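You operate a simulated robot arm through the tools that you are given. There is no shell and no other tool.

Carry out the task below with a simulated robot arm. There is one attempt and no reset: what you move stays moved.

JOB
Shut the tester down and rack the red three-pin lead.
Fine: lead in the black rack; dial to OFF, switch off; green slider on the tally board to zero.

The check looks at the end state, three seconds after you hand in, the way a careful person would. Anything else that was tipped, shoved, dropped, spilled or broken makes it a failure.

ROBOT AND FRAMES
A 6-joint arm with a two-finger gripper, fixed in place. Base frame: the origin is at the foot of the arm, x ahead of it, y to its left, z up; the work surface is at about z = 85. Units: cm, degrees, N and s.
Its first joint turns from -166.0 to 166.0 degrees. Payload 2.45 kg.
The TCP is the grasp point between the finger pads, 2 cm short of the fingertips. In the tool frame z runs along the fingers and y along their closing line. Largest opening 14 cm; the body of the gripper starts 16.8 cm behind the TCP.
Orientation is told as [roll, pitch, yaw] about the base's x, y, z axes, in that order, counted from this pose: with the fingers straight down and closing along the base's y, the tool's x points along the base's -x, its y along +y and its z along -z.

CONTROLS
- The arm moves only by the tool move_arm. Its arguments are lists of equal length, an entry for each row: "dp": the shift along the tool's x, y, z in cm, a list of three; "turn": the turn, a rotation vector about the tool's x, y, z in degrees, a list of three; "fingers": the closure in counts, from 0 (fully open) to 255 (shut). In form: {"dp": [[dx, dy, dz], ...], "turn": [[ax, ay, az], ...], "fingers": [fingers, ...]}. A call has 1 to 20 rows; each row shifts and turns the commanded pose from where the row before left it, along the tool's axes as they then stand. Rows are played at 5 a second. More than 5 cm and 8.6 degrees between two rows, or a gripper value outside its range, and nothing of the call is played. A pose out of reach is approached as far as the arm can. The call stops where the force on the tool passes 90 N (or 10 N more than at its start, if that is more) or the arm is blocked; 0.2 s more then pass. The fingers move at their own pace (about 4.5 cm/s each) and stop on an object; they squeeze with about 36 N. The grip force told is the motor's: it shows also when the fingers shut on nothing. Time passes only in rows, and 0.2 s behind the last, so rows that do not move let the fingers close. It gives the time, the measured TCP pose, the force on the tool (base axes), the opening and the grip force at its end, in the units of the frame above (readings bear some noise), with the torque about the TCP (base axes, N m) and any sound that the robot's microphone picked up, and new pictures: "show" is both (left out), scene, wrist or none.
- Cameras (640 x 400 px; columns grow to the right, rows downward): "scene" is fixed at [5.33, 49.37, 150.16]; the picture's right is [-0.17, -0.98, 0.00], its down [-0.48, 0.08, -0.87] and it looks along [0.86, -0.15, -0.49] (base axes); focal length 324 px, centre (320, 200). "wrist" rides on the gripper at [7.8, 1.1, -20.9] in the tool frame; the picture's right is [-0.14, 0.99, 0.00], its down [-0.92, -0.13, -0.37] and it looks along [-0.36, -0.05, 0.93] (tool axes); focal length 280 px, centre (320, 200). There is no depth. A picture from a camera that has moved, and an enlarged one, comes with that camera's place and axes in the base frame and with its lens. The place of the scene camera against the robot may be out by one fixed shift of up to 1.2 cm in any direction.
- zoom(camera, box): a new picture of the part [left, top, right, bottom] of that camera's present view, enlarged. The clock stands still meanwhile.
- finish_job(): hands the job in; it is judged then, once.

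Nothing tells you positions but the pictures and the camera data. Unless the task says otherwise, let go and move clear before handing in.

The tools are called after "Request:" by a JSON object that holds its "method" and its "body". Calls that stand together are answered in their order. move_arm: Moves the arm, as the interface text tells. Its arguments: {"type":"object","properties":{"dp":{"type":"array","items":{"type":"array","items":{"type":"number"}}},"turn":{"type":"array","items":{"type":"array","items":{"type":"number"}}},"fingers":{"type":"array","items":{"type":"number"}},"show":{"type":"string","enum":["both","scene","wrist","none"]}},"required":["dp","turn","fingers"]} The other tools are called the same way: zoom (camera, box) takes an enlarged picture of a part of a camera's view; finish_job () hands the job in.

At the start:

```text
time_s: 0.0
eef_pos: [54.66, 39.9, 133.63]
tool_rot: [0.1, 0.0, 0.0]
force: [0.3, -0.5, 0.1]
wrist_torque: [0.0, 0.02, -0.03]
gripper_width: 14.02
finger_force: 0.1
```

scene: 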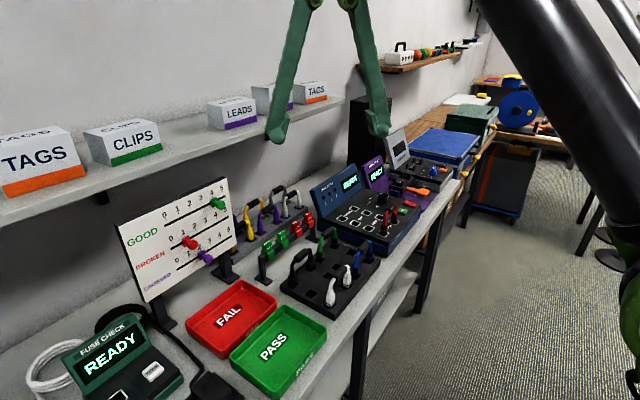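
wrist: 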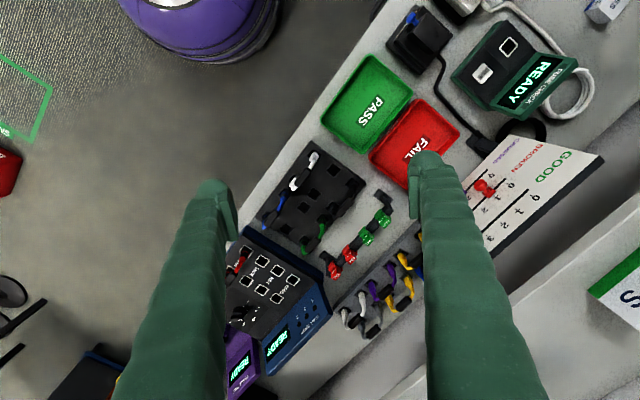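

I see a bench with a tally board, a fuse checker, FAIL/PASS trays, a black rack with leads, and a blue tester with a purple unit behind it. I'll zoom in before moving anything.

Request:
{"method": "zoom", "body": {"camera": "scene", "box": [300, 140, 460, 240]}}

Request:
{"method": "zoom", "body": {"camera": "scene", "box": [230, 180, 390, 320]}}

Request:
{"method": "zoom", "body": {"camera": "scene", "box": [100, 170, 260, 310]}}

Request:
{"method": "zoom", "body": {"camera": "wrist", "box": [210, 130, 430, 380]}}

```text
4.00 times, centred on (380, 190) of scene
camera zoom: at [5.33, 49.37, 150.16], right [-0.17, -0.98, 0.0], down [-0.48, 0.08, -0.87], along [0.86, -0.15, -0.49], focal length 1296 px, centre (80, 240)
```

zoom: 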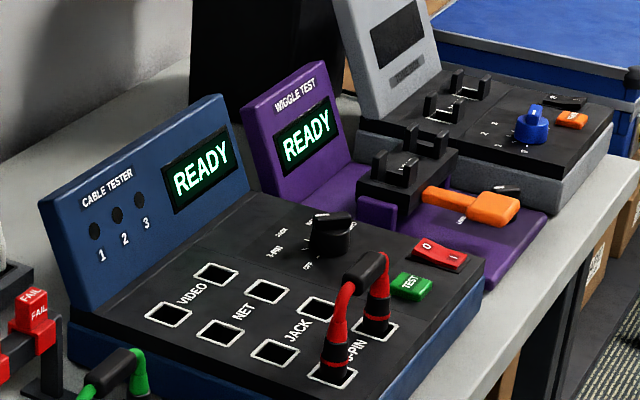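

```text
2.86 times, centred on (310, 250) of scene
camera zoom: at [5.33, 49.37, 150.16], right [-0.17, -0.98, 0.0], down [-0.48, 0.08, -0.87], along [0.86, -0.15, -0.49], focal length 926 px, centre (349, 57)
```

zoom: 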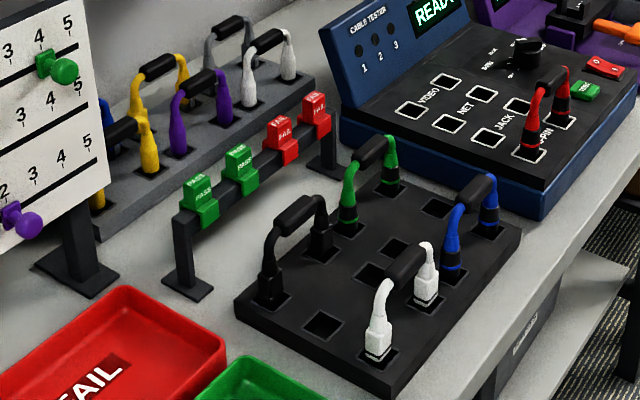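

```text
2.86 times, centred on (180, 240) of scene
camera zoom: at [5.33, 49.37, 150.16], right [-0.17, -0.98, 0.0], down [-0.48, 0.08, -0.87], along [0.86, -0.15, -0.49], focal length 926 px, centre (720, 86)
```

zoom: 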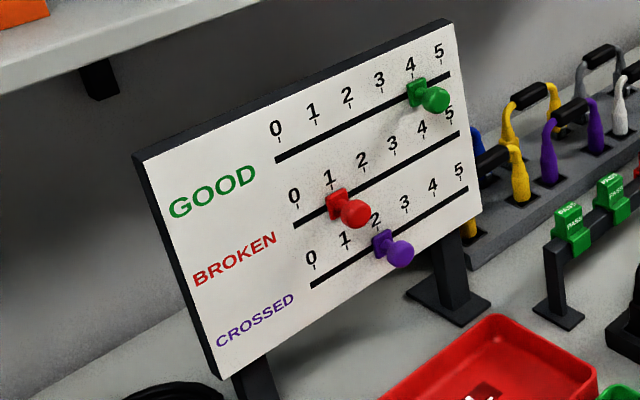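

```text
1.60 times, centred on (320, 255) of wrist
camera zoom: at [46.71, 41.11, 154.58], right [0.14, 0.99, 0.0], down [0.92, -0.13, 0.37], along [0.36, -0.05, -0.93], focal length 449 px, centre (320, 112)
```

zoom: 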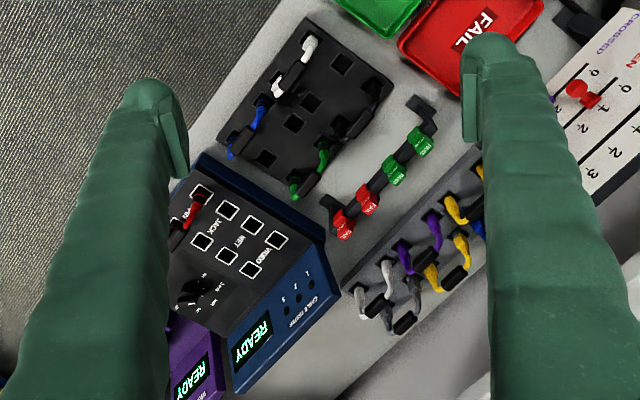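

The red three-pin lead sits in the 3-PIN sockets of the blue CABLE TESTER, and the green slider is on 4. I need more detail on the shelf, the board and the edges before planning clearances.

Request:
{"method": "zoom", "body": {"camera": "wrist", "box": [400, 130, 640, 400]}}

Request:
{"method": "zoom", "body": {"camera": "scene", "box": [0, 60, 360, 290]}}

```text
1.48 times, centred on (520, 265) of wrist
camera zoom: at [46.71, 41.11, 154.58], right [0.14, 0.99, 0.0], down [0.92, -0.13, 0.37], along [0.36, -0.05, -0.93], focal length 415 px, centre (24, 104)
```

zoom: 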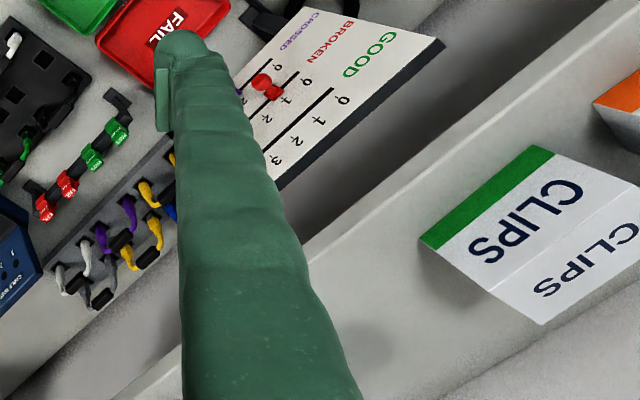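

```text
1.74 times, centred on (180, 175) of scene
camera zoom: at [5.33, 49.37, 150.16], right [-0.17, -0.98, 0.0], down [-0.48, 0.08, -0.87], along [0.86, -0.15, -0.49], focal length 564 px, centre (564, 244)
```

zoom: 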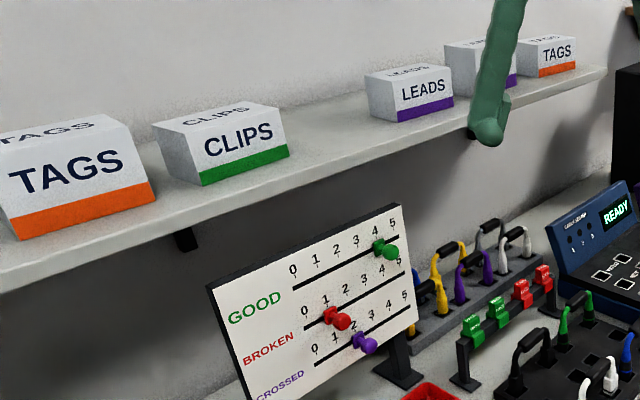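

The shelf top works out at about z = 126 with its front edge roughly 31 cm beyond the current TCP, and the rack and bench run at about -42° in the base frame. I'll turn the gripper to match the bench and move to a viewpoint over the tester.

Request:
{"method": "move_arm", "body": {"dp": [[0, 0, 0], [0, 0, 0], [0, 0, 0], [0, 0, 0], [0, 0, 0], [-4.44, 0.25, 1.72], [-4.44, 0.25, 1.72], [-4.44, 0.25, 1.72], [-4.44, 0.25, 1.72], [-4.44, 0.25, 1.72], [0, 0, 0]], "turn": [[0, 0, 8.4], [0, 0, 8.4], [0, 0, 8.4], [0, 0, 8.4], [0, 0, 8.4], [0, 0, 0], [0, 0, 0], [0, 0, 0], [0, 0, 0], [0, 0, 0], [0, 0, 0]], "fingers": [0, 0, 0, 0, 0, 0, 0, 0, 0, 0, 0]}}

```text
time_s: 2.4
eef_pos: [71.93, 25.84, 124.96]
tool_rot: [-0.1, 0.1, -42.0]
force: [-0.6, 0.5, -0.2]
wrist_torque: [0.0, -0.01, -0.01]
gripper_width: 13.99
finger_force: 0.1
camera wrist: at [66.78, 32.07, 145.96], right [0.77, 0.64, 0.0], down [0.6, -0.71, 0.37], along [0.24, -0.28, -0.93], focal length 280 px, centre (320, 200)
```

scene: 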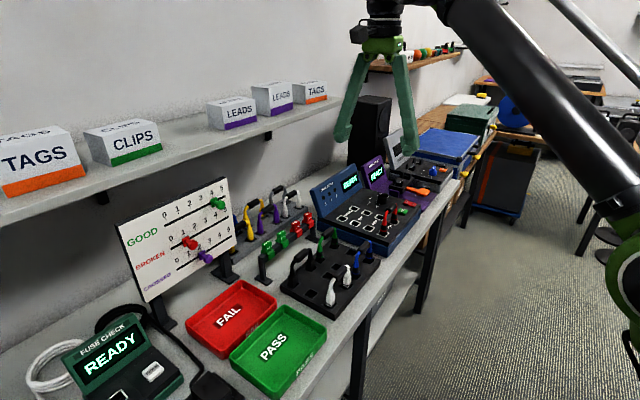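
wrist: 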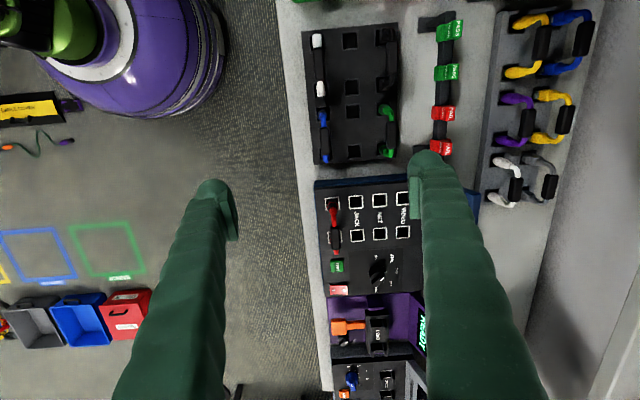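

Now the view is aligned with the bench. I'll zoom on the rack and the tester controls.

Request:
{"method": "zoom", "body": {"camera": "wrist", "box": [290, 165, 450, 320]}}

Request:
{"method": "zoom", "body": {"camera": "wrist", "box": [290, 10, 450, 170]}}

Request:
{"method": "zoom", "body": {"camera": "scene", "box": [300, 155, 440, 245]}}

```text
2.58 times, centred on (370, 242) of wrist
camera zoom: at [66.78, 32.07, 145.96], right [0.77, 0.64, 0.0], down [0.6, -0.71, 0.37], along [0.24, -0.28, -0.93], focal length 724 px, centre (191, 90)
```

zoom: 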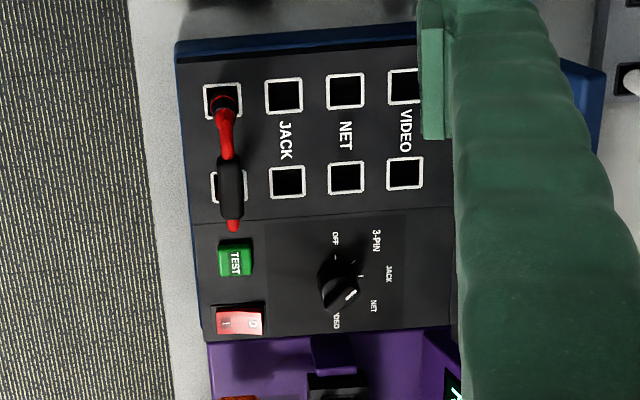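

```text
2.50 times, centred on (370, 90) of wrist
camera zoom: at [66.78, 32.07, 145.96], right [0.77, 0.64, 0.0], down [0.6, -0.71, 0.37], along [0.24, -0.28, -0.93], focal length 701 px, centre (195, 475)
```

zoom: 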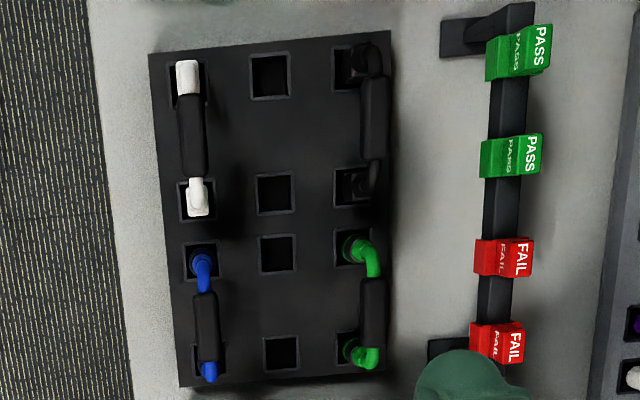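

```text
4.44 times, centred on (370, 200) of scene
camera zoom: at [5.33, 49.37, 150.16], right [-0.17, -0.98, 0.0], down [-0.48, 0.08, -0.87], along [0.86, -0.15, -0.49], focal length 1440 px, centre (98, 200)
```

zoom: 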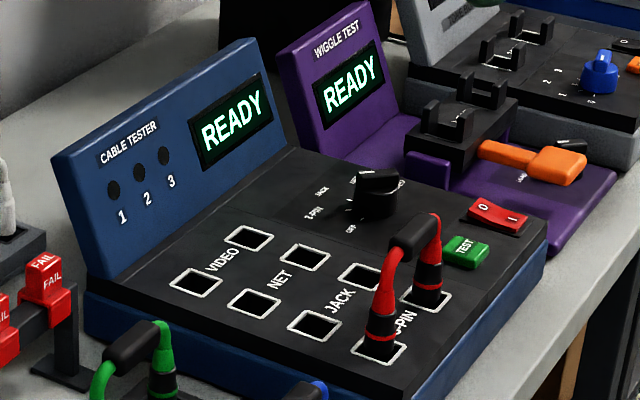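

The rack has a free middle column with two socket pairs. I'll take two sideways-shifted, lower views to triangulate heights accurately.

Request:
{"method": "move_arm", "body": {"dp": [[0, -4, 3.0], [0, -4, 3.0], [0, 0, 0], [0, 0, 0]], "turn": [[0, 0, 0], [0, 0, 0], [0, 0, 0], [0, 0, 0]], "fingers": [0, 0, 0, 0], "show": "wrist"}}

```text
time_s: 3.4
eef_pos: [66.49, 20.01, 118.92]
tool_rot: [0.0, 0.0, -42.0]
force: [0.4, -0.3, 1.0]
wrist_torque: [0.0, -0.01, 0.01]
gripper_width: 13.99
finger_force: 0.1
camera wrist: at [61.31, 26.18, 139.89], right [0.77, 0.64, 0.0], down [0.6, -0.71, 0.37], along [0.24, -0.28, -0.93], focal length 280 px, centre (320, 200)
```

wrist: 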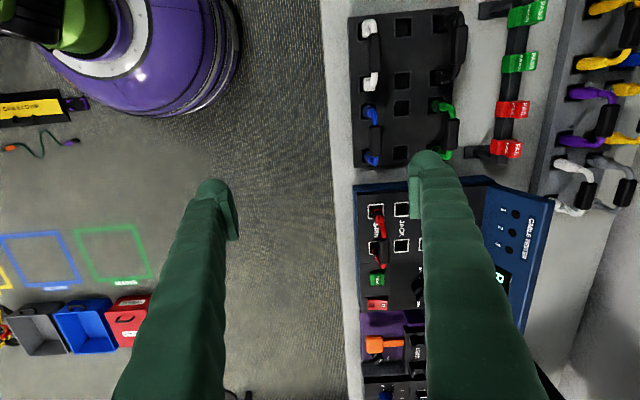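

Request:
{"method": "zoom", "body": {"camera": "wrist", "box": [340, 0, 480, 170]}}

Request:
{"method": "zoom", "body": {"camera": "wrist", "box": [340, 170, 430, 330]}}

Request:
{"method": "move_arm", "body": {"dp": [[0, 4.5, 0], [0, 4.5, 0], [0, 4.5, 0], [0, 0, 0], [0, 0, 0]], "turn": [[0, 0, 0], [0, 0, 0], [0, 0, 0], [0, 0, 0], [0, 0, 0]], "fingers": [0, 0, 0, 0, 0], "show": "wrist"}}

```text
2.35 times, centred on (410, 85) of wrist
camera zoom: at [61.31, 26.18, 139.89], right [0.77, 0.64, 0.0], down [0.6, -0.71, 0.37], along [0.24, -0.28, -0.93], focal length 660 px, centre (108, 471)
```

zoom: 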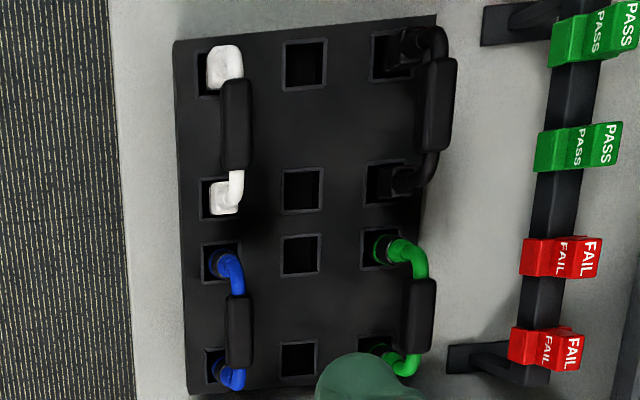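

```text
2.50 times, centred on (385, 250) of wrist
camera zoom: at [61.31, 26.18, 139.89], right [0.77, 0.64, 0.0], down [0.6, -0.71, 0.37], along [0.24, -0.28, -0.93], focal length 701 px, centre (158, 75)
```

zoom: 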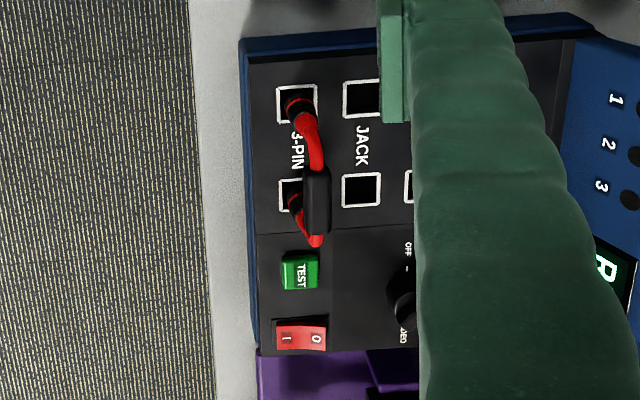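

```text
time_s: 4.6
eef_pos: [75.65, 29.98, 118.97]
tool_rot: [-0.1, 0.0, -42.1]
force: [-0.2, 0.3, 0.1]
wrist_torque: [-0.01, -0.04, 0.0]
gripper_width: 13.99
finger_force: 0.1
camera wrist: at [70.42, 36.32, 139.93], right [0.77, 0.64, 0.0], down [0.6, -0.71, 0.37], along [0.24, -0.28, -0.93], focal length 280 px, centre (320, 200)
```

wrist: 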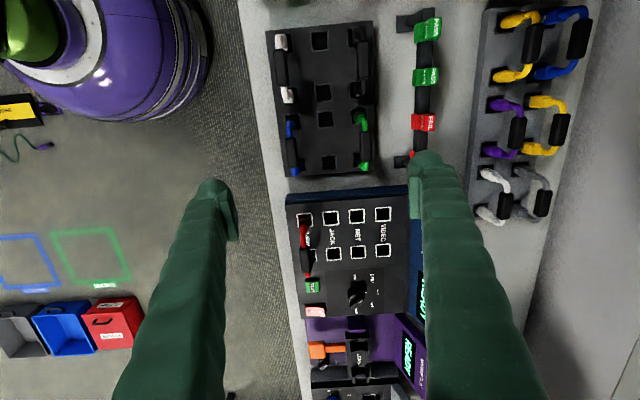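

Request:
{"method": "zoom", "body": {"camera": "wrist", "box": [260, 10, 400, 180]}}

Request:
{"method": "zoom", "body": {"camera": "wrist", "box": [280, 190, 420, 330]}}

```text
2.35 times, centred on (330, 95) of wrist
camera zoom: at [70.42, 36.32, 139.93], right [0.77, 0.64, 0.0], down [0.6, -0.71, 0.37], along [0.24, -0.28, -0.93], focal length 660 px, centre (296, 447)
```

zoom: 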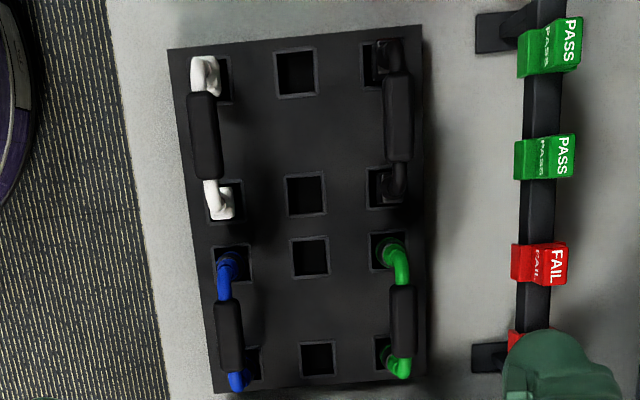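

```text
2.86 times, centred on (350, 260) of wrist
camera zoom: at [70.42, 36.32, 139.93], right [0.77, 0.64, 0.0], down [0.6, -0.71, 0.37], along [0.24, -0.28, -0.93], focal length 801 px, centre (234, 29)
```

zoom: 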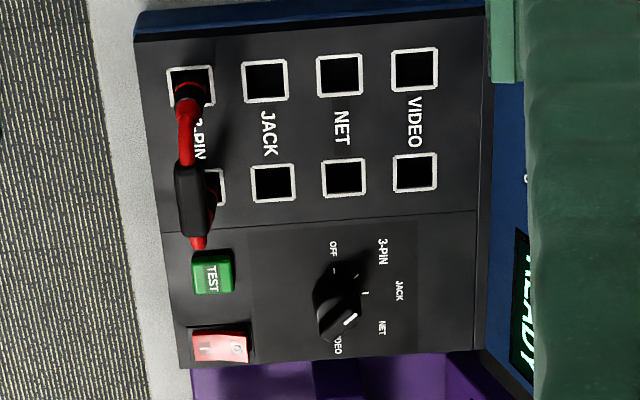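

Triangulation gives the rack top at z ≈ 87.7, with free middle holes around (65.7,41.9), (71.4,36.35), (74.45,33.1) and (80.1,27.5). The tester panel is at z ≈ 91.2 and the bench axis is at exactly -45°. Next I'll move over the dial and switch for a close look.

Request:
{"method": "move_arm", "body": {"dp": [[-4.4, -0.07, 1.0], [-4.4, -0.07, 1.0], [-4.4, -0.07, 1.0], [-4.4, -0.07, 1.0], [-4.4, -0.07, 1.0], [-4.4, -0.07, 1.0], [0, 0, 0], [0, 0, 0]], "turn": [[0, 0, 0], [0, 0, 0], [0, 0, 0], [0, 0, 0], [0, 0, 0], [0, 0, 0], [0, 0, 3], [0, 0, 0]], "fingers": [0, 0, 0, 0, 0, 0, 0, 0]}}

```text
time_s: 6.4
eef_pos: [94.93, 11.88, 112.95]
tool_rot: [0.0, 0.0, -45.1]
force: [-0.4, -0.8, -0.3]
wrist_torque: [0.01, 0.02, -0.01]
gripper_width: 14.02
finger_force: 0.1
camera wrist: at [90.14, 18.45, 133.93], right [0.8, 0.6, 0.0], down [0.56, -0.74, 0.37], along [0.22, -0.29, -0.93], focal length 280 px, centre (320, 200)
```

scene: 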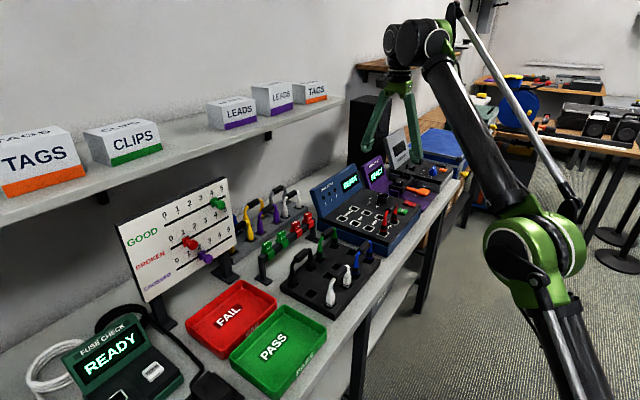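
wrist: 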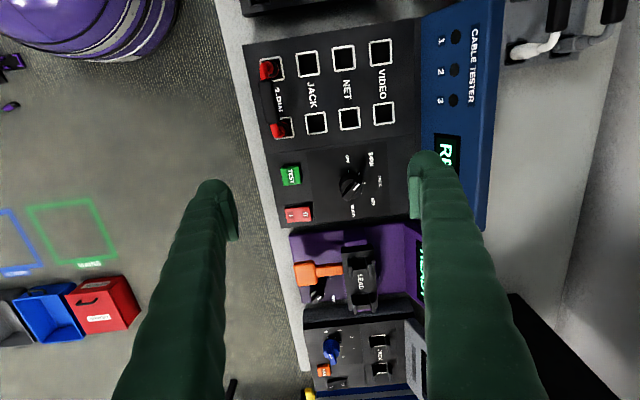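

Request:
{"method": "zoom", "body": {"camera": "wrist", "box": [270, 140, 400, 235]}}

Request:
{"method": "zoom", "body": {"camera": "wrist", "box": [235, 30, 415, 150]}}

Request:
{"method": "zoom", "body": {"camera": "scene", "box": [350, 180, 430, 230]}}

```text
4.21 times, centred on (335, 188) of wrist
camera zoom: at [90.14, 18.45, 133.93], right [0.8, 0.6, 0.0], down [0.56, -0.74, 0.37], along [0.22, -0.29, -0.93], focal length 1181 px, centre (257, 253)
```

zoom: 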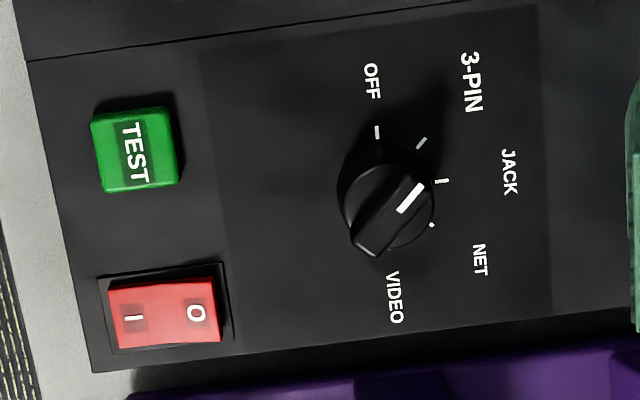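

```text
3.33 times, centred on (325, 90) of wrist
camera zoom: at [90.14, 18.45, 133.93], right [0.8, 0.6, 0.0], down [0.56, -0.74, 0.37], along [0.22, -0.29, -0.93], focal length 935 px, centre (303, 567)
```

zoom: 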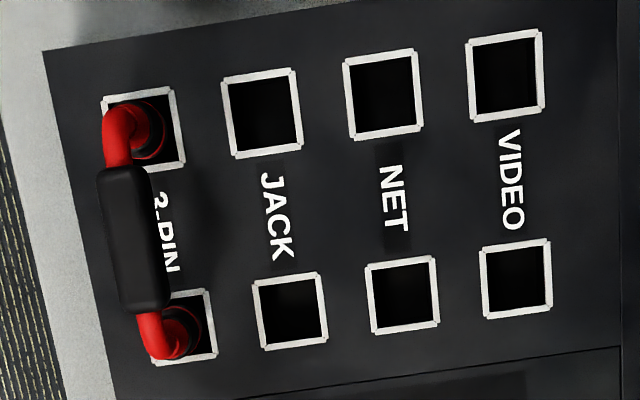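

```text
8.00 times, centred on (390, 205) of scene
camera zoom: at [5.33, 49.37, 150.16], right [-0.17, -0.98, 0.0], down [-0.48, 0.08, -0.87], along [0.86, -0.15, -0.49], focal length 2592 px, centre (-240, 160)
```

zoom: 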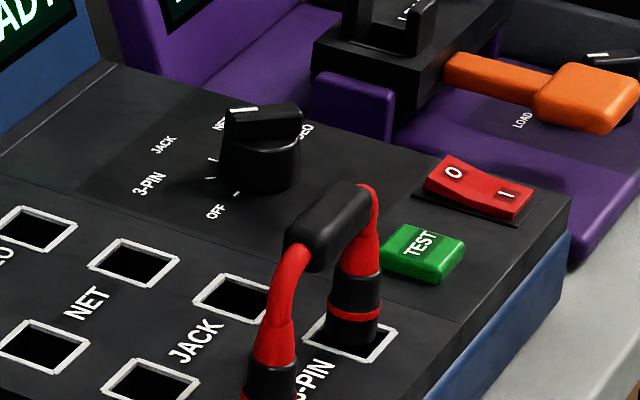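

The dial points to 3-PIN (about 45° clockwise of OFF). The rocker is pressed on its "I" side, so I need to push the "O" end near (99.6, 1.9). The dial axis is about (102.6, 9.9), near the edge of reach, so I'll test reach at a safe height.

Request:
{"method": "move_arm", "body": {"dp": [[-3.4, 2.0, 0], [-3.4, 2.0, 0], [0, 0, 0], [0, 0, 0]], "turn": [[0, 0, 0], [0, 0, 0], [0, 0, 0], [0, 0, 0]], "fingers": [0, 0, 0, 0]}}

```text
time_s: 7.4
eef_pos: [98.24, 9.78, 109.99]
tool_rot: [0.0, 0.0, -45.0]
force: [0.1, 0.0, -0.5]
wrist_torque: [-0.01, 0.02, -0.01]
gripper_width: 13.99
finger_force: 0.2
out of reach, approached as far as the arm can: row 1, 2
camera wrist: at [93.37, 16.37, 130.9], right [0.8, 0.6, 0.0], down [0.56, -0.74, 0.37], along [0.22, -0.29, -0.93], focal length 280 px, centre (320, 200)
```

scene: 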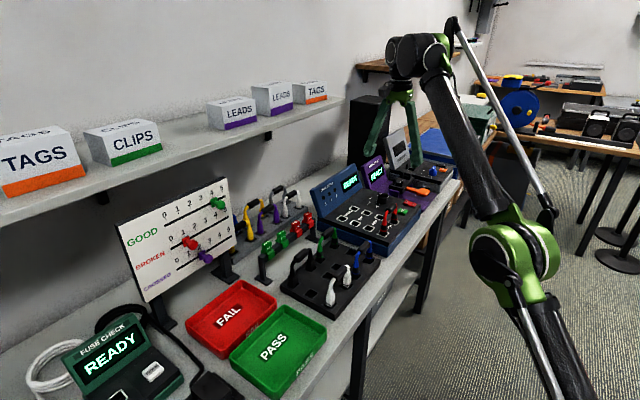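
wrist: 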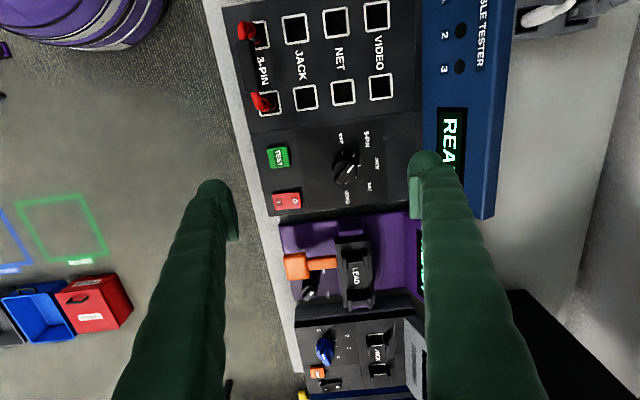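

The vertical reach ends near r = 98.7, so for the dial and switch I'll lean the tool outward. I'll look closely at the dial from here, then triangulate its height.

Request:
{"method": "zoom", "body": {"camera": "wrist", "box": [255, 115, 415, 225]}}

```text
3.64 times, centred on (335, 170) of wrist
camera zoom: at [93.37, 16.37, 130.9], right [0.8, 0.6, 0.0], down [0.56, -0.74, 0.37], along [0.22, -0.29, -0.93], focal length 1020 px, centre (266, 309)
```

zoom: 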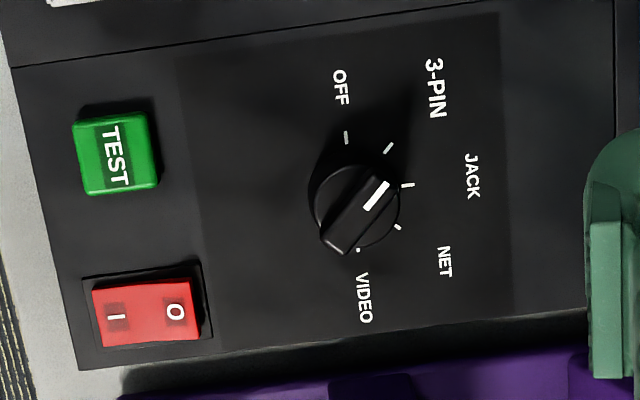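

Request:
{"method": "zoom", "body": {"camera": "wrist", "box": [325, 145, 373, 187]}}

Request:
{"method": "zoom", "body": {"camera": "scene", "box": [360, 185, 424, 225]}}

```text
9.52 times, centred on (349, 166) of wrist
camera zoom: at [93.37, 16.37, 130.9], right [0.8, 0.6, 0.0], down [0.56, -0.74, 0.37], along [0.22, -0.29, -0.93], focal length 2670 px, centre (44, 524)
```

zoom: 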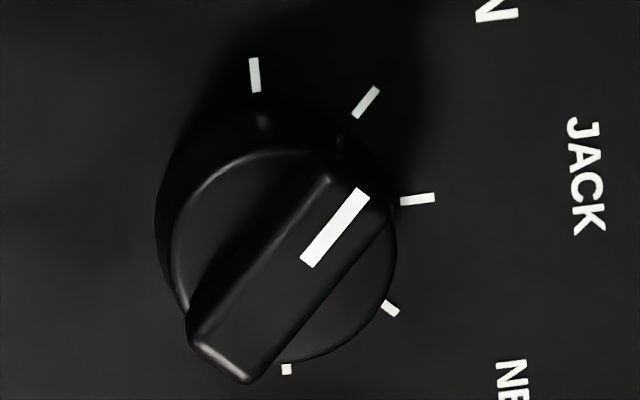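

```text
10.00 times, centred on (392, 205) of scene
camera zoom: at [5.33, 49.37, 150.16], right [-0.17, -0.98, 0.0], down [-0.48, 0.08, -0.87], along [0.86, -0.15, -0.49], focal length 3240 px, centre (-400, 150)
```

zoom: 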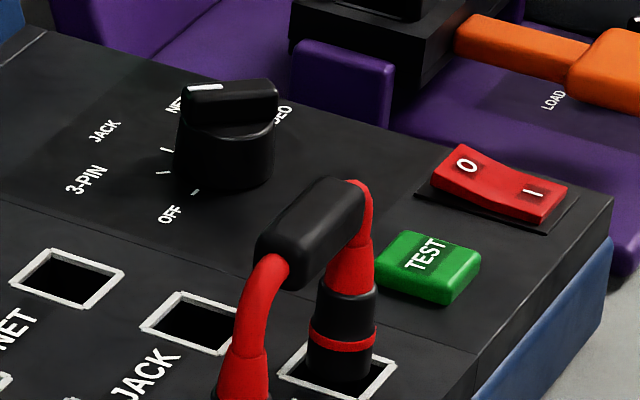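

The dial bar is about 1.0 × 3.3 cm, with its top at z ≈ 94.5 on a knob whose top is at z ≈ 93.4, axis at (102.65, 9.8). I'll narrow the fingers, yaw to line the pads up with the bar (closing along x), and lean the tool outward about 14° for reach.

Request:
{"method": "move_arm", "body": {"dp": [[0, 0, 0], [0, 0, 0], [0, 0, 0], [0, 0, 0], [0, 0, 0], [0, 0, 0], [0, 0, 0], [0, 0, 0], [0, 0, 0], [0, 0, 0]], "turn": [[0, 0, 7.5], [0, 0, 7.5], [0, 0, 7.5], [0, 0, 7.5], [0, 0, 7.5], [0, 0, 7.5], [-7, 0, 0], [-7, 0, 0], [0, 0, 0], [0, 0, 0]], "fingers": [173, 173, 173, 173, 173, 173, 173, 173, 173, 173]}}

```text
time_s: 9.6
eef_pos: [98.24, 9.86, 109.98]
tool_rot: [14.0, 0.0, -90.0]
force: [-0.6, 0.8, -0.6]
wrist_torque: [-0.01, 0.0, -0.03]
gripper_width: 4.53
finger_force: 0.0
camera wrist: at [94.12, 17.89, 130.64], right [0.96, -0.14, 0.24], down [-0.21, -0.92, 0.33], along [0.18, -0.37, -0.91], focal length 280 px, centre (320, 200)
```

scene: 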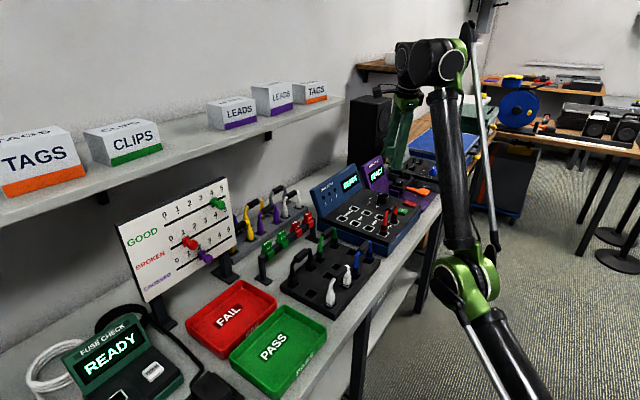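
wrist: 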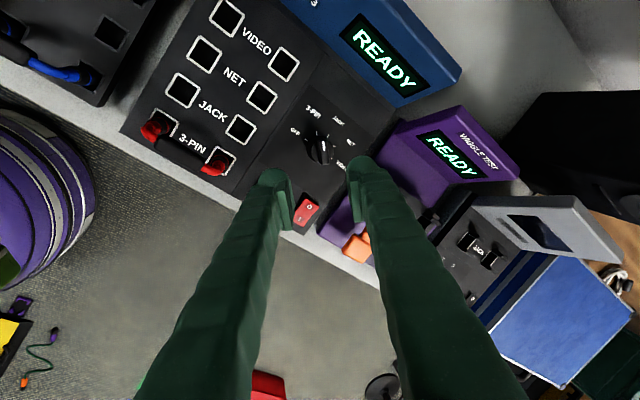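

The commanded pose was clipped, so I'm working from the measured one. The dial is just ahead; I'll approach to about 8 cm above it along the tool axis and check alignment.

Request:
{"method": "move_arm", "body": {"dp": [[-0.03, 0.21, 3.36], [-0.03, 0.21, 3.36], [0, 0, 0], [0, 0, 0]], "turn": [[0, 0, 0], [0, 0, 0], [0, 0, 0], [0, 0, 0]], "fingers": [173, 173, 173, 173]}}

Request:
{"method": "zoom", "body": {"camera": "wrist", "box": [240, 110, 400, 230]}}

Request:
{"method": "zoom", "body": {"camera": "scene", "box": [340, 120, 440, 240]}}

```text
time_s: 10.6
eef_pos: [100.41, 10.0, 103.57]
tool_rot: [13.7, 0.0, -90.0]
force: [-0.3, 0.1, 0.2]
wrist_torque: [0.05, -0.05, -0.02]
gripper_width: 4.51
finger_force: 0.0
camera wrist: at [96.37, 17.9, 124.18], right [0.96, -0.14, 0.24], down [-0.21, -0.92, 0.33], along [0.17, -0.37, -0.91], focal length 280 px, centre (320, 200)
```

scene: 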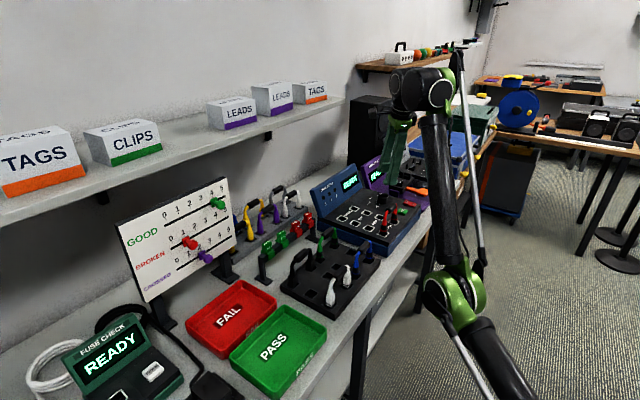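
wrist: 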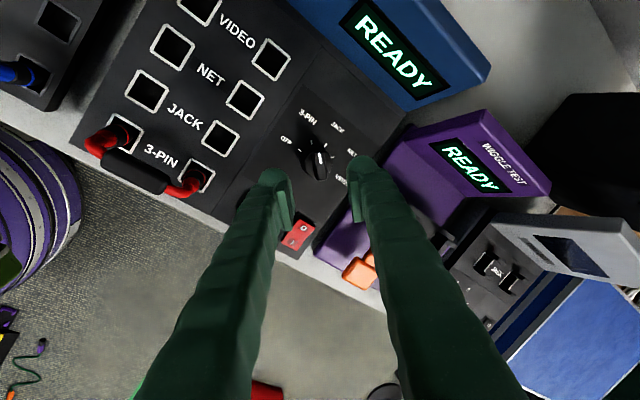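

```text
3.33 times, centred on (320, 170) of wrist
camera zoom: at [96.37, 17.9, 124.18], right [0.96, -0.14, 0.24], down [-0.21, -0.92, 0.33], along [0.17, -0.37, -0.91], focal length 935 px, centre (320, 300)
```

zoom: 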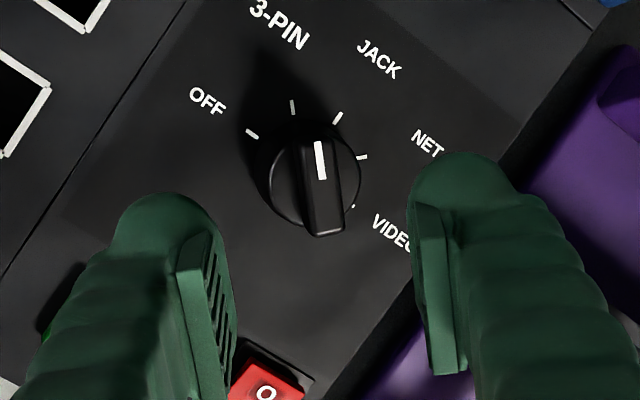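

```text
3.33 times, centred on (390, 180) of scene
camera zoom: at [5.33, 49.37, 150.16], right [-0.17, -0.98, 0.0], down [-0.48, 0.08, -0.87], along [0.86, -0.15, -0.49], focal length 1080 px, centre (87, 267)
```

zoom: 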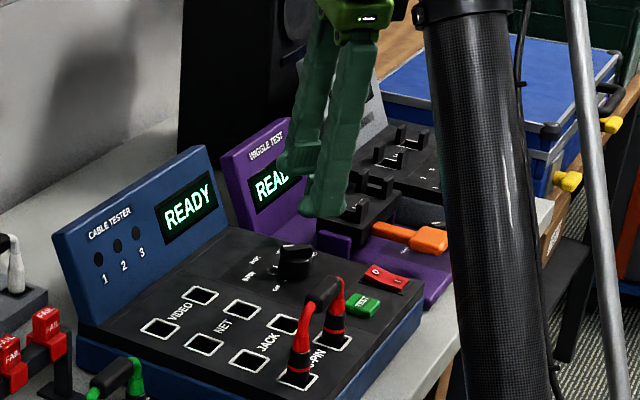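

Request:
{"method": "zoom", "body": {"camera": "wrist", "box": [295, 135, 345, 175]}}

```text
10.00 times, centred on (320, 155) of wrist
camera zoom: at [96.37, 17.9, 124.18], right [0.96, -0.14, 0.24], down [-0.21, -0.92, 0.33], along [0.17, -0.37, -0.91], focal length 2804 px, centre (320, 650)
```

zoom: 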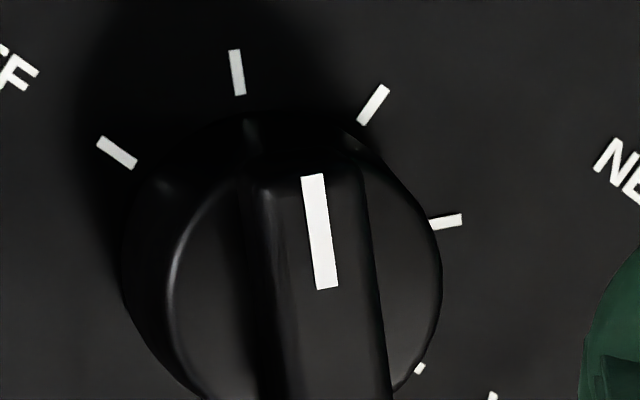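

The bar lines up with the gap between the pads. I'll descend along the tool axis slowly to just above the knob.

Request:
{"method": "move_arm", "body": {"dp": [[-0.1, -0.16, 1.5], [0, 0, 1.5], [0, 0, 1.5], [0, 0, 1.3], [0, 0, 0], [0, 0, 0]], "turn": [[0, 0, 0], [0, 0, 0], [0, 0, 0], [0, 0, 0], [0, 0, 0], [0, 0, 0]], "fingers": [173, 173, 173, 173, 173, 173]}}

Request:
{"method": "zoom", "body": {"camera": "wrist", "box": [260, 120, 380, 220]}}

Request:
{"method": "zoom", "body": {"camera": "scene", "box": [350, 150, 430, 220]}}

```text
time_s: 12.0
eef_pos: [101.75, 9.77, 98.01]
tool_rot: [14.0, 0.0, -90.0]
force: [-0.1, 0.5, -0.5]
wrist_torque: [0.03, 0.01, 0.0]
gripper_width: 4.52
finger_force: 0.1
out of reach, approached as far as the arm can: row 1
camera wrist: at [97.74, 17.8, 118.6], right [0.96, -0.14, 0.24], down [-0.21, -0.92, 0.33], along [0.18, -0.37, -0.91], focal length 280 px, centre (320, 200)
```

scene: 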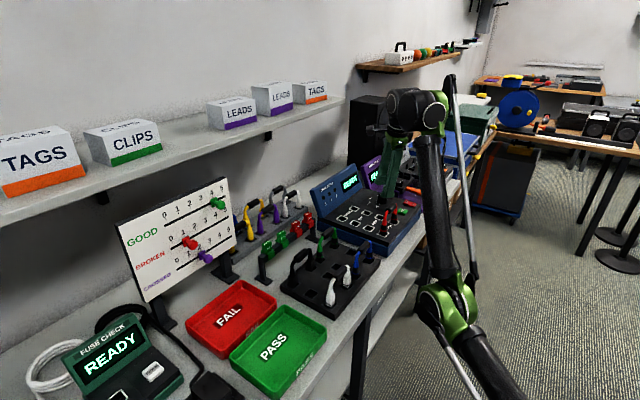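
wrist: 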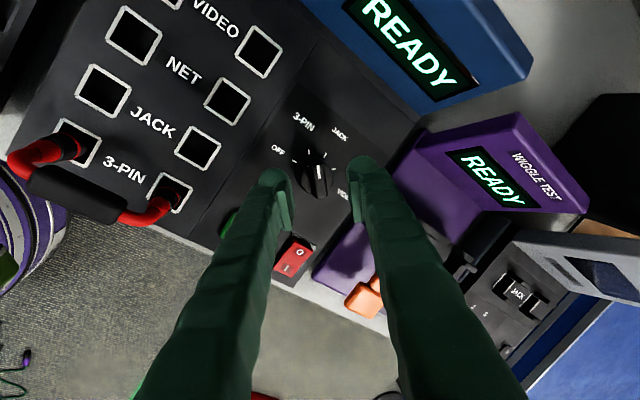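

```text
4.00 times, centred on (320, 170) of wrist
camera zoom: at [97.74, 17.8, 118.6], right [0.96, -0.14, 0.24], down [-0.21, -0.92, 0.33], along [0.18, -0.37, -0.91], focal length 1122 px, centre (320, 320)
```

zoom: 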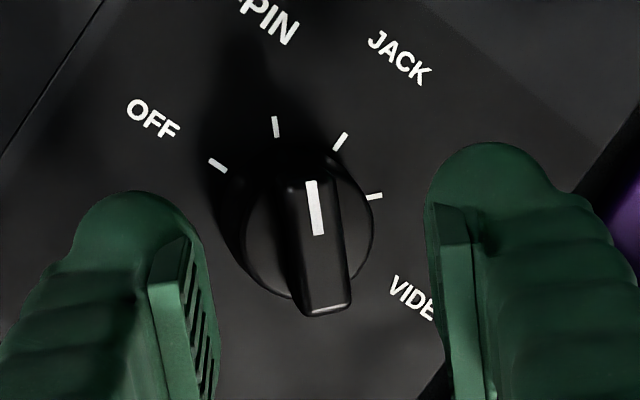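

```text
5.71 times, centred on (390, 185) of scene
camera zoom: at [5.33, 49.37, 150.16], right [-0.17, -0.98, 0.0], down [-0.48, 0.08, -0.87], along [0.86, -0.15, -0.49], focal length 1851 px, centre (-80, 286)
```

zoom: 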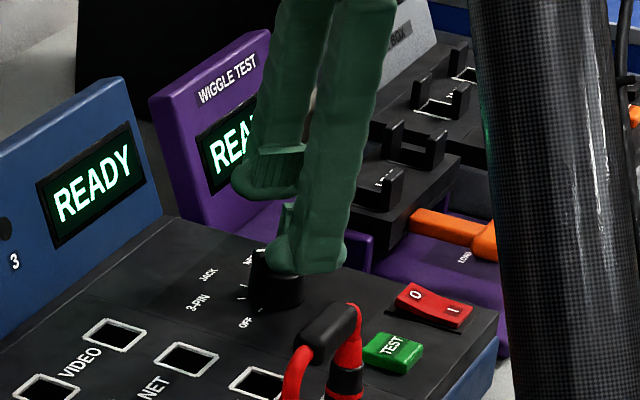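

The bar is centred between the pads to within about 1 mm. I'll descend the last 2.2 cm so the tips straddle the bar just above the knob body.

Request:
{"method": "move_arm", "body": {"dp": [[0, -0.08, 0.8], [0, 0, 0.8], [0, 0, 0.6], [0, 0, 0]], "turn": [[0, 0, 0], [0, 0, 0], [0, 0, 0], [0, 0, 0]], "fingers": [173, 173, 173, 173], "show": "none"}}

Request:
{"method": "zoom", "body": {"camera": "scene", "box": [360, 170, 424, 220]}}

Request:
{"method": "zoom", "body": {"camera": "wrist", "box": [260, 120, 380, 220]}}

```text
time_s: 13.0
eef_pos: [102.15, 9.89, 95.8]
tool_rot: [14.0, 0.1, -90.0]
force: [-0.8, 0.4, 0.1]
wrist_torque: [0.0, 0.0, 0.03]
gripper_width: 4.53
finger_force: 0.0
```

```text
8.00 times, centred on (392, 195) of scene
camera zoom: at [5.33, 49.37, 150.16], right [-0.17, -0.98, 0.0], down [-0.48, 0.08, -0.87], along [0.86, -0.15, -0.49], focal length 2592 px, centre (-256, 240)
```

zoom: 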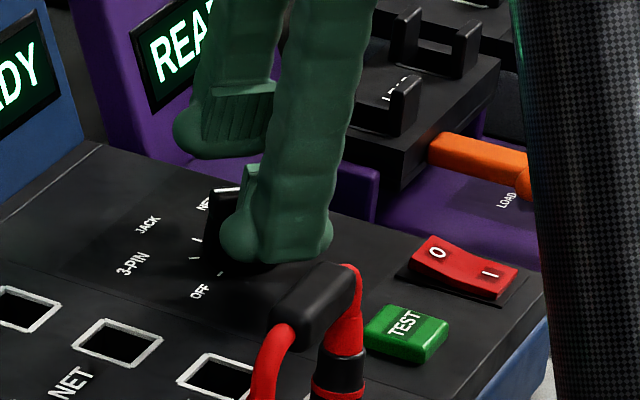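

```text
4.00 times, centred on (320, 170) of wrist
camera zoom: at [98.18, 17.77, 116.44], right [0.96, -0.14, 0.24], down [-0.21, -0.92, 0.33], along [0.18, -0.37, -0.91], focal length 1122 px, centre (320, 320)
```

zoom: 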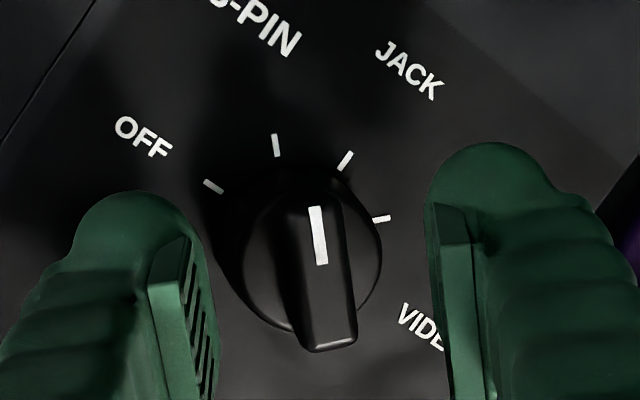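

Alignment is good and there's no contact force. I'll close on the bar.

Request:
{"method": "move_arm", "body": {"dp": [[0, 0, 0], [0, 0, 0], [0, 0, 0], [0, 0, 0], [0, 0, 0]], "turn": [[0, 0, 0], [0, 0, 0], [0, 0, 0], [0, 0, 0], [0, 0, 0]], "fingers": [255, 255, 255, 255, 255], "show": "wrist"}}

Request:
{"method": "zoom", "body": {"camera": "wrist", "box": [260, 120, 380, 220]}}

```text
time_s: 14.2
eef_pos: [102.36, 9.71, 95.84]
tool_rot: [14.0, -0.1, -90.0]
force: [4.4, 0.2, 3.5]
wrist_torque: [-0.01, -0.27, 0.01]
gripper_width: 0.95
finger_force: 37.1
camera wrist: at [98.18, 17.78, 116.45], right [0.96, -0.14, 0.24], down [-0.21, -0.92, 0.33], along [0.18, -0.37, -0.91], focal length 280 px, centre (320, 200)
```

wrist: 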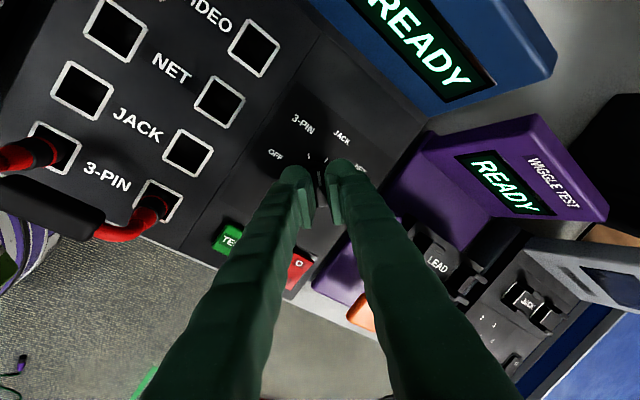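

```text
4.00 times, centred on (320, 170) of wrist
camera zoom: at [98.18, 17.78, 116.45], right [0.96, -0.14, 0.24], down [-0.21, -0.92, 0.33], along [0.18, -0.37, -0.91], focal length 1122 px, centre (320, 320)
```

zoom: 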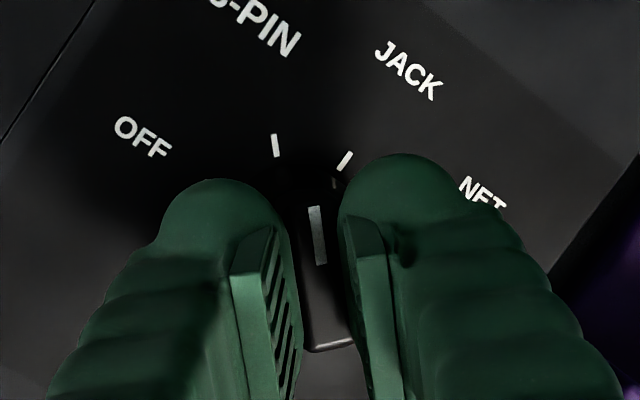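

Firm grip on the bar (0.95 cm). Now I'll rotate the dial about 44° counter-clockwise (negative about tool z) to OFF.

Request:
{"method": "move_arm", "body": {"dp": [[0, 0, 0], [0, 0, 0], [0, 0, 0], [0, 0, 0], [0, 0, 0], [0, 0, 0], [0, 0, 0], [0, 0, 0], [0, 0, 0], [0, 0, 0]], "turn": [[0, 0, -5.5], [0, 0, -5.5], [0, 0, -5.5], [0, 0, -5.5], [0, 0, -5.5], [0, 0, -5.5], [0, 0, -5.5], [0, 0, -5.6], [0, 0, 0], [0, 0, 0]], "fingers": [255, 255, 255, 255, 255, 255, 255, 255, 255, 255]}}

Request:
{"method": "zoom", "body": {"camera": "wrist", "box": [260, 120, 380, 220]}}

Request:
{"method": "zoom", "body": {"camera": "scene", "box": [360, 170, 424, 220]}}

```text
time_s: 15.9
eef_pos: [102.0, 9.54, 96.39]
tool_rot: [11.0, -9.2, -51.3]
force: [-8.9, -6.1, 47.3]
wrist_torque: [0.46, 0.15, -0.02]
gripper_width: 0.61
finger_force: 29.3
stopped in row 8: the force on the tool passed its limit at 92 N (the readings are from after the stop); the commanded pose is now the measured one
camera wrist: at [92.75, 16.5, 115.69], right [0.82, 0.53, 0.21], down [0.38, -0.79, 0.48], along [0.42, -0.31, -0.85], focal length 280 px, centre (320, 200)
```

scene: 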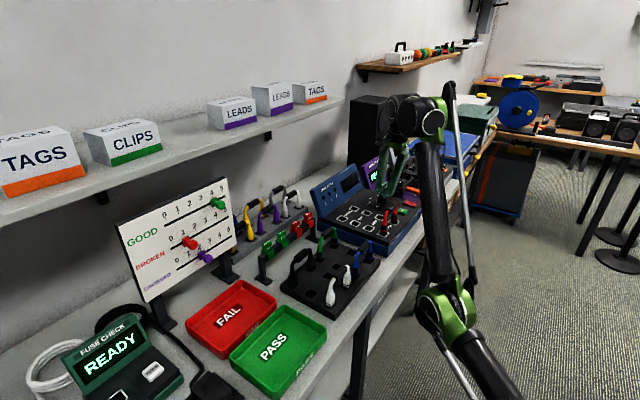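
wrist: 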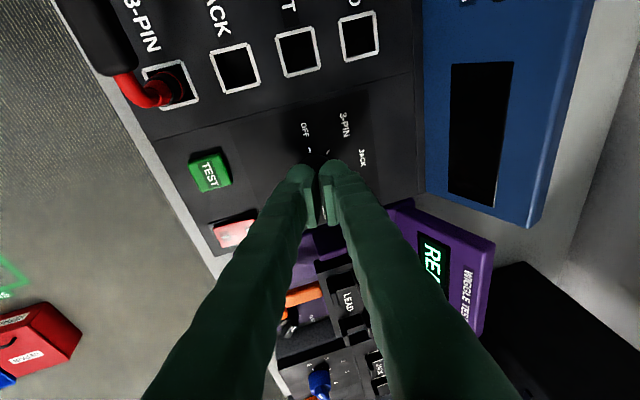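

```text
4.00 times, centred on (320, 170) of wrist
camera zoom: at [92.75, 16.5, 115.69], right [0.82, 0.53, 0.21], down [0.38, -0.79, 0.48], along [0.42, -0.31, -0.85], focal length 1122 px, centre (320, 320)
```

zoom: 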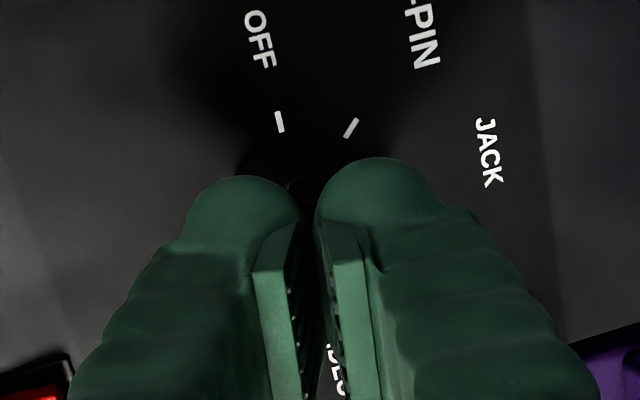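

```text
8.00 times, centred on (392, 195) of scene
camera zoom: at [5.33, 49.37, 150.16], right [-0.17, -0.98, 0.0], down [-0.48, 0.08, -0.87], along [0.86, -0.15, -0.49], focal length 2592 px, centre (-256, 240)
```

zoom: 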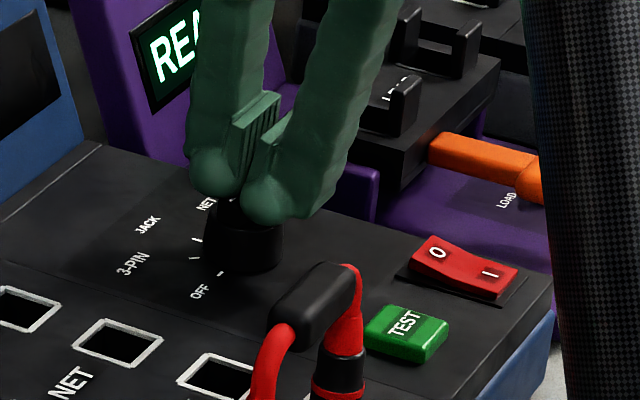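

The tester display went dark, which suggests the dial reached OFF, but the fingers rode up and pressed on the knob. I'll release and back off along the tool axis to look.

Request:
{"method": "move_arm", "body": {"dp": [[0, 0, -0.2], [0, 0, -0.2], [0, 0, -0.3], [0, 0, -1.0], [0, 0, -2.0], [0, 0, -2.0], [0, 0, -2.0], [0, 0, 0]], "turn": [[0, 0, 0], [0, 0, 0], [0, 0, 0], [0, 0, 0], [0, 0, 0], [0, 0, 0], [0, 0, 0], [0, 0, 0]], "fingers": [173, 173, 173, 173, 173, 173, 173, 173]}}

Request:
{"method": "zoom", "body": {"camera": "wrist", "box": [240, 100, 400, 230]}}

Request:
{"method": "zoom", "body": {"camera": "scene", "box": [300, 160, 430, 240]}}

```text
time_s: 17.7
eef_pos: [100.4, 9.79, 103.41]
tool_rot: [10.7, -9.0, -51.3]
force: [0.1, 0.3, -0.5]
wrist_torque: [-0.02, 0.03, -0.01]
gripper_width: 4.48
finger_force: 0.0
camera wrist: at [91.35, 16.65, 122.85], right [0.83, 0.53, 0.2], down [0.39, -0.79, 0.48], along [0.41, -0.31, -0.86], focal length 280 px, centre (320, 200)
```

scene: 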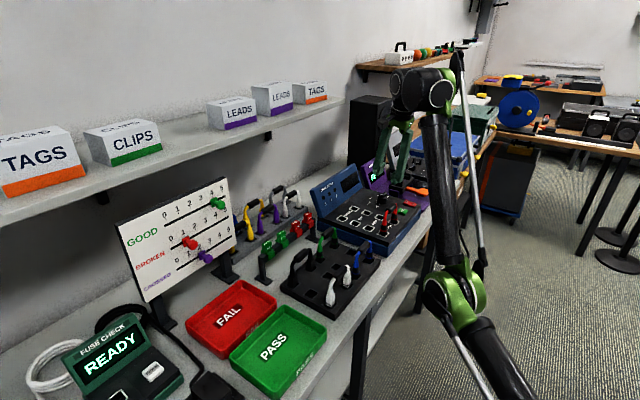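
wrist: 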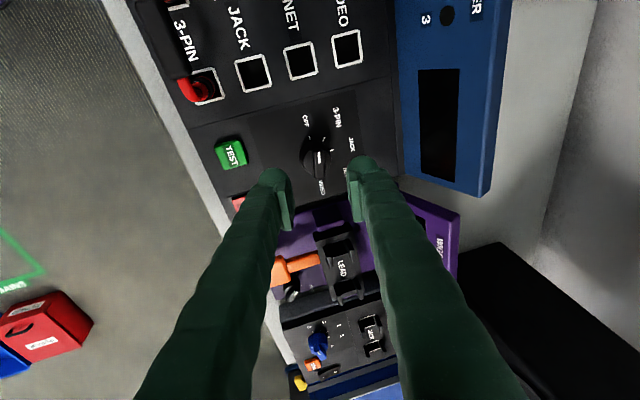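

```text
3.08 times, centred on (320, 165) of wrist
camera zoom: at [91.35, 16.65, 122.85], right [0.83, 0.53, 0.2], down [0.39, -0.79, 0.48], along [0.41, -0.31, -0.86], focal length 863 px, centre (320, 308)
```

zoom: 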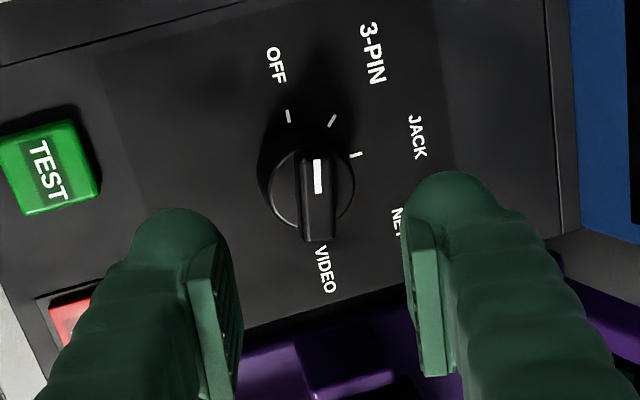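

```text
4.92 times, centred on (365, 200) of scene
camera zoom: at [5.33, 49.37, 150.16], right [-0.17, -0.98, 0.0], down [-0.48, 0.08, -0.87], along [0.86, -0.15, -0.49], focal length 1595 px, centre (98, 200)
```

zoom: 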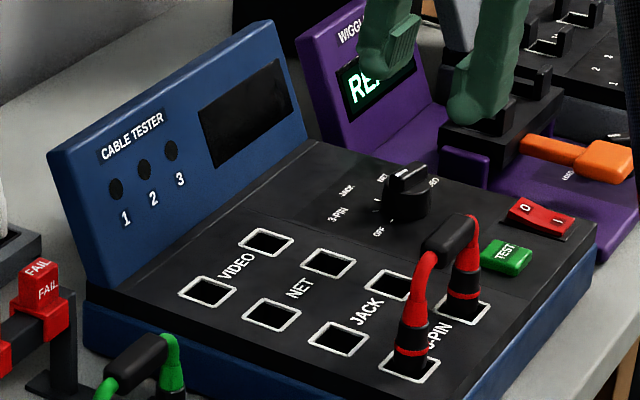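

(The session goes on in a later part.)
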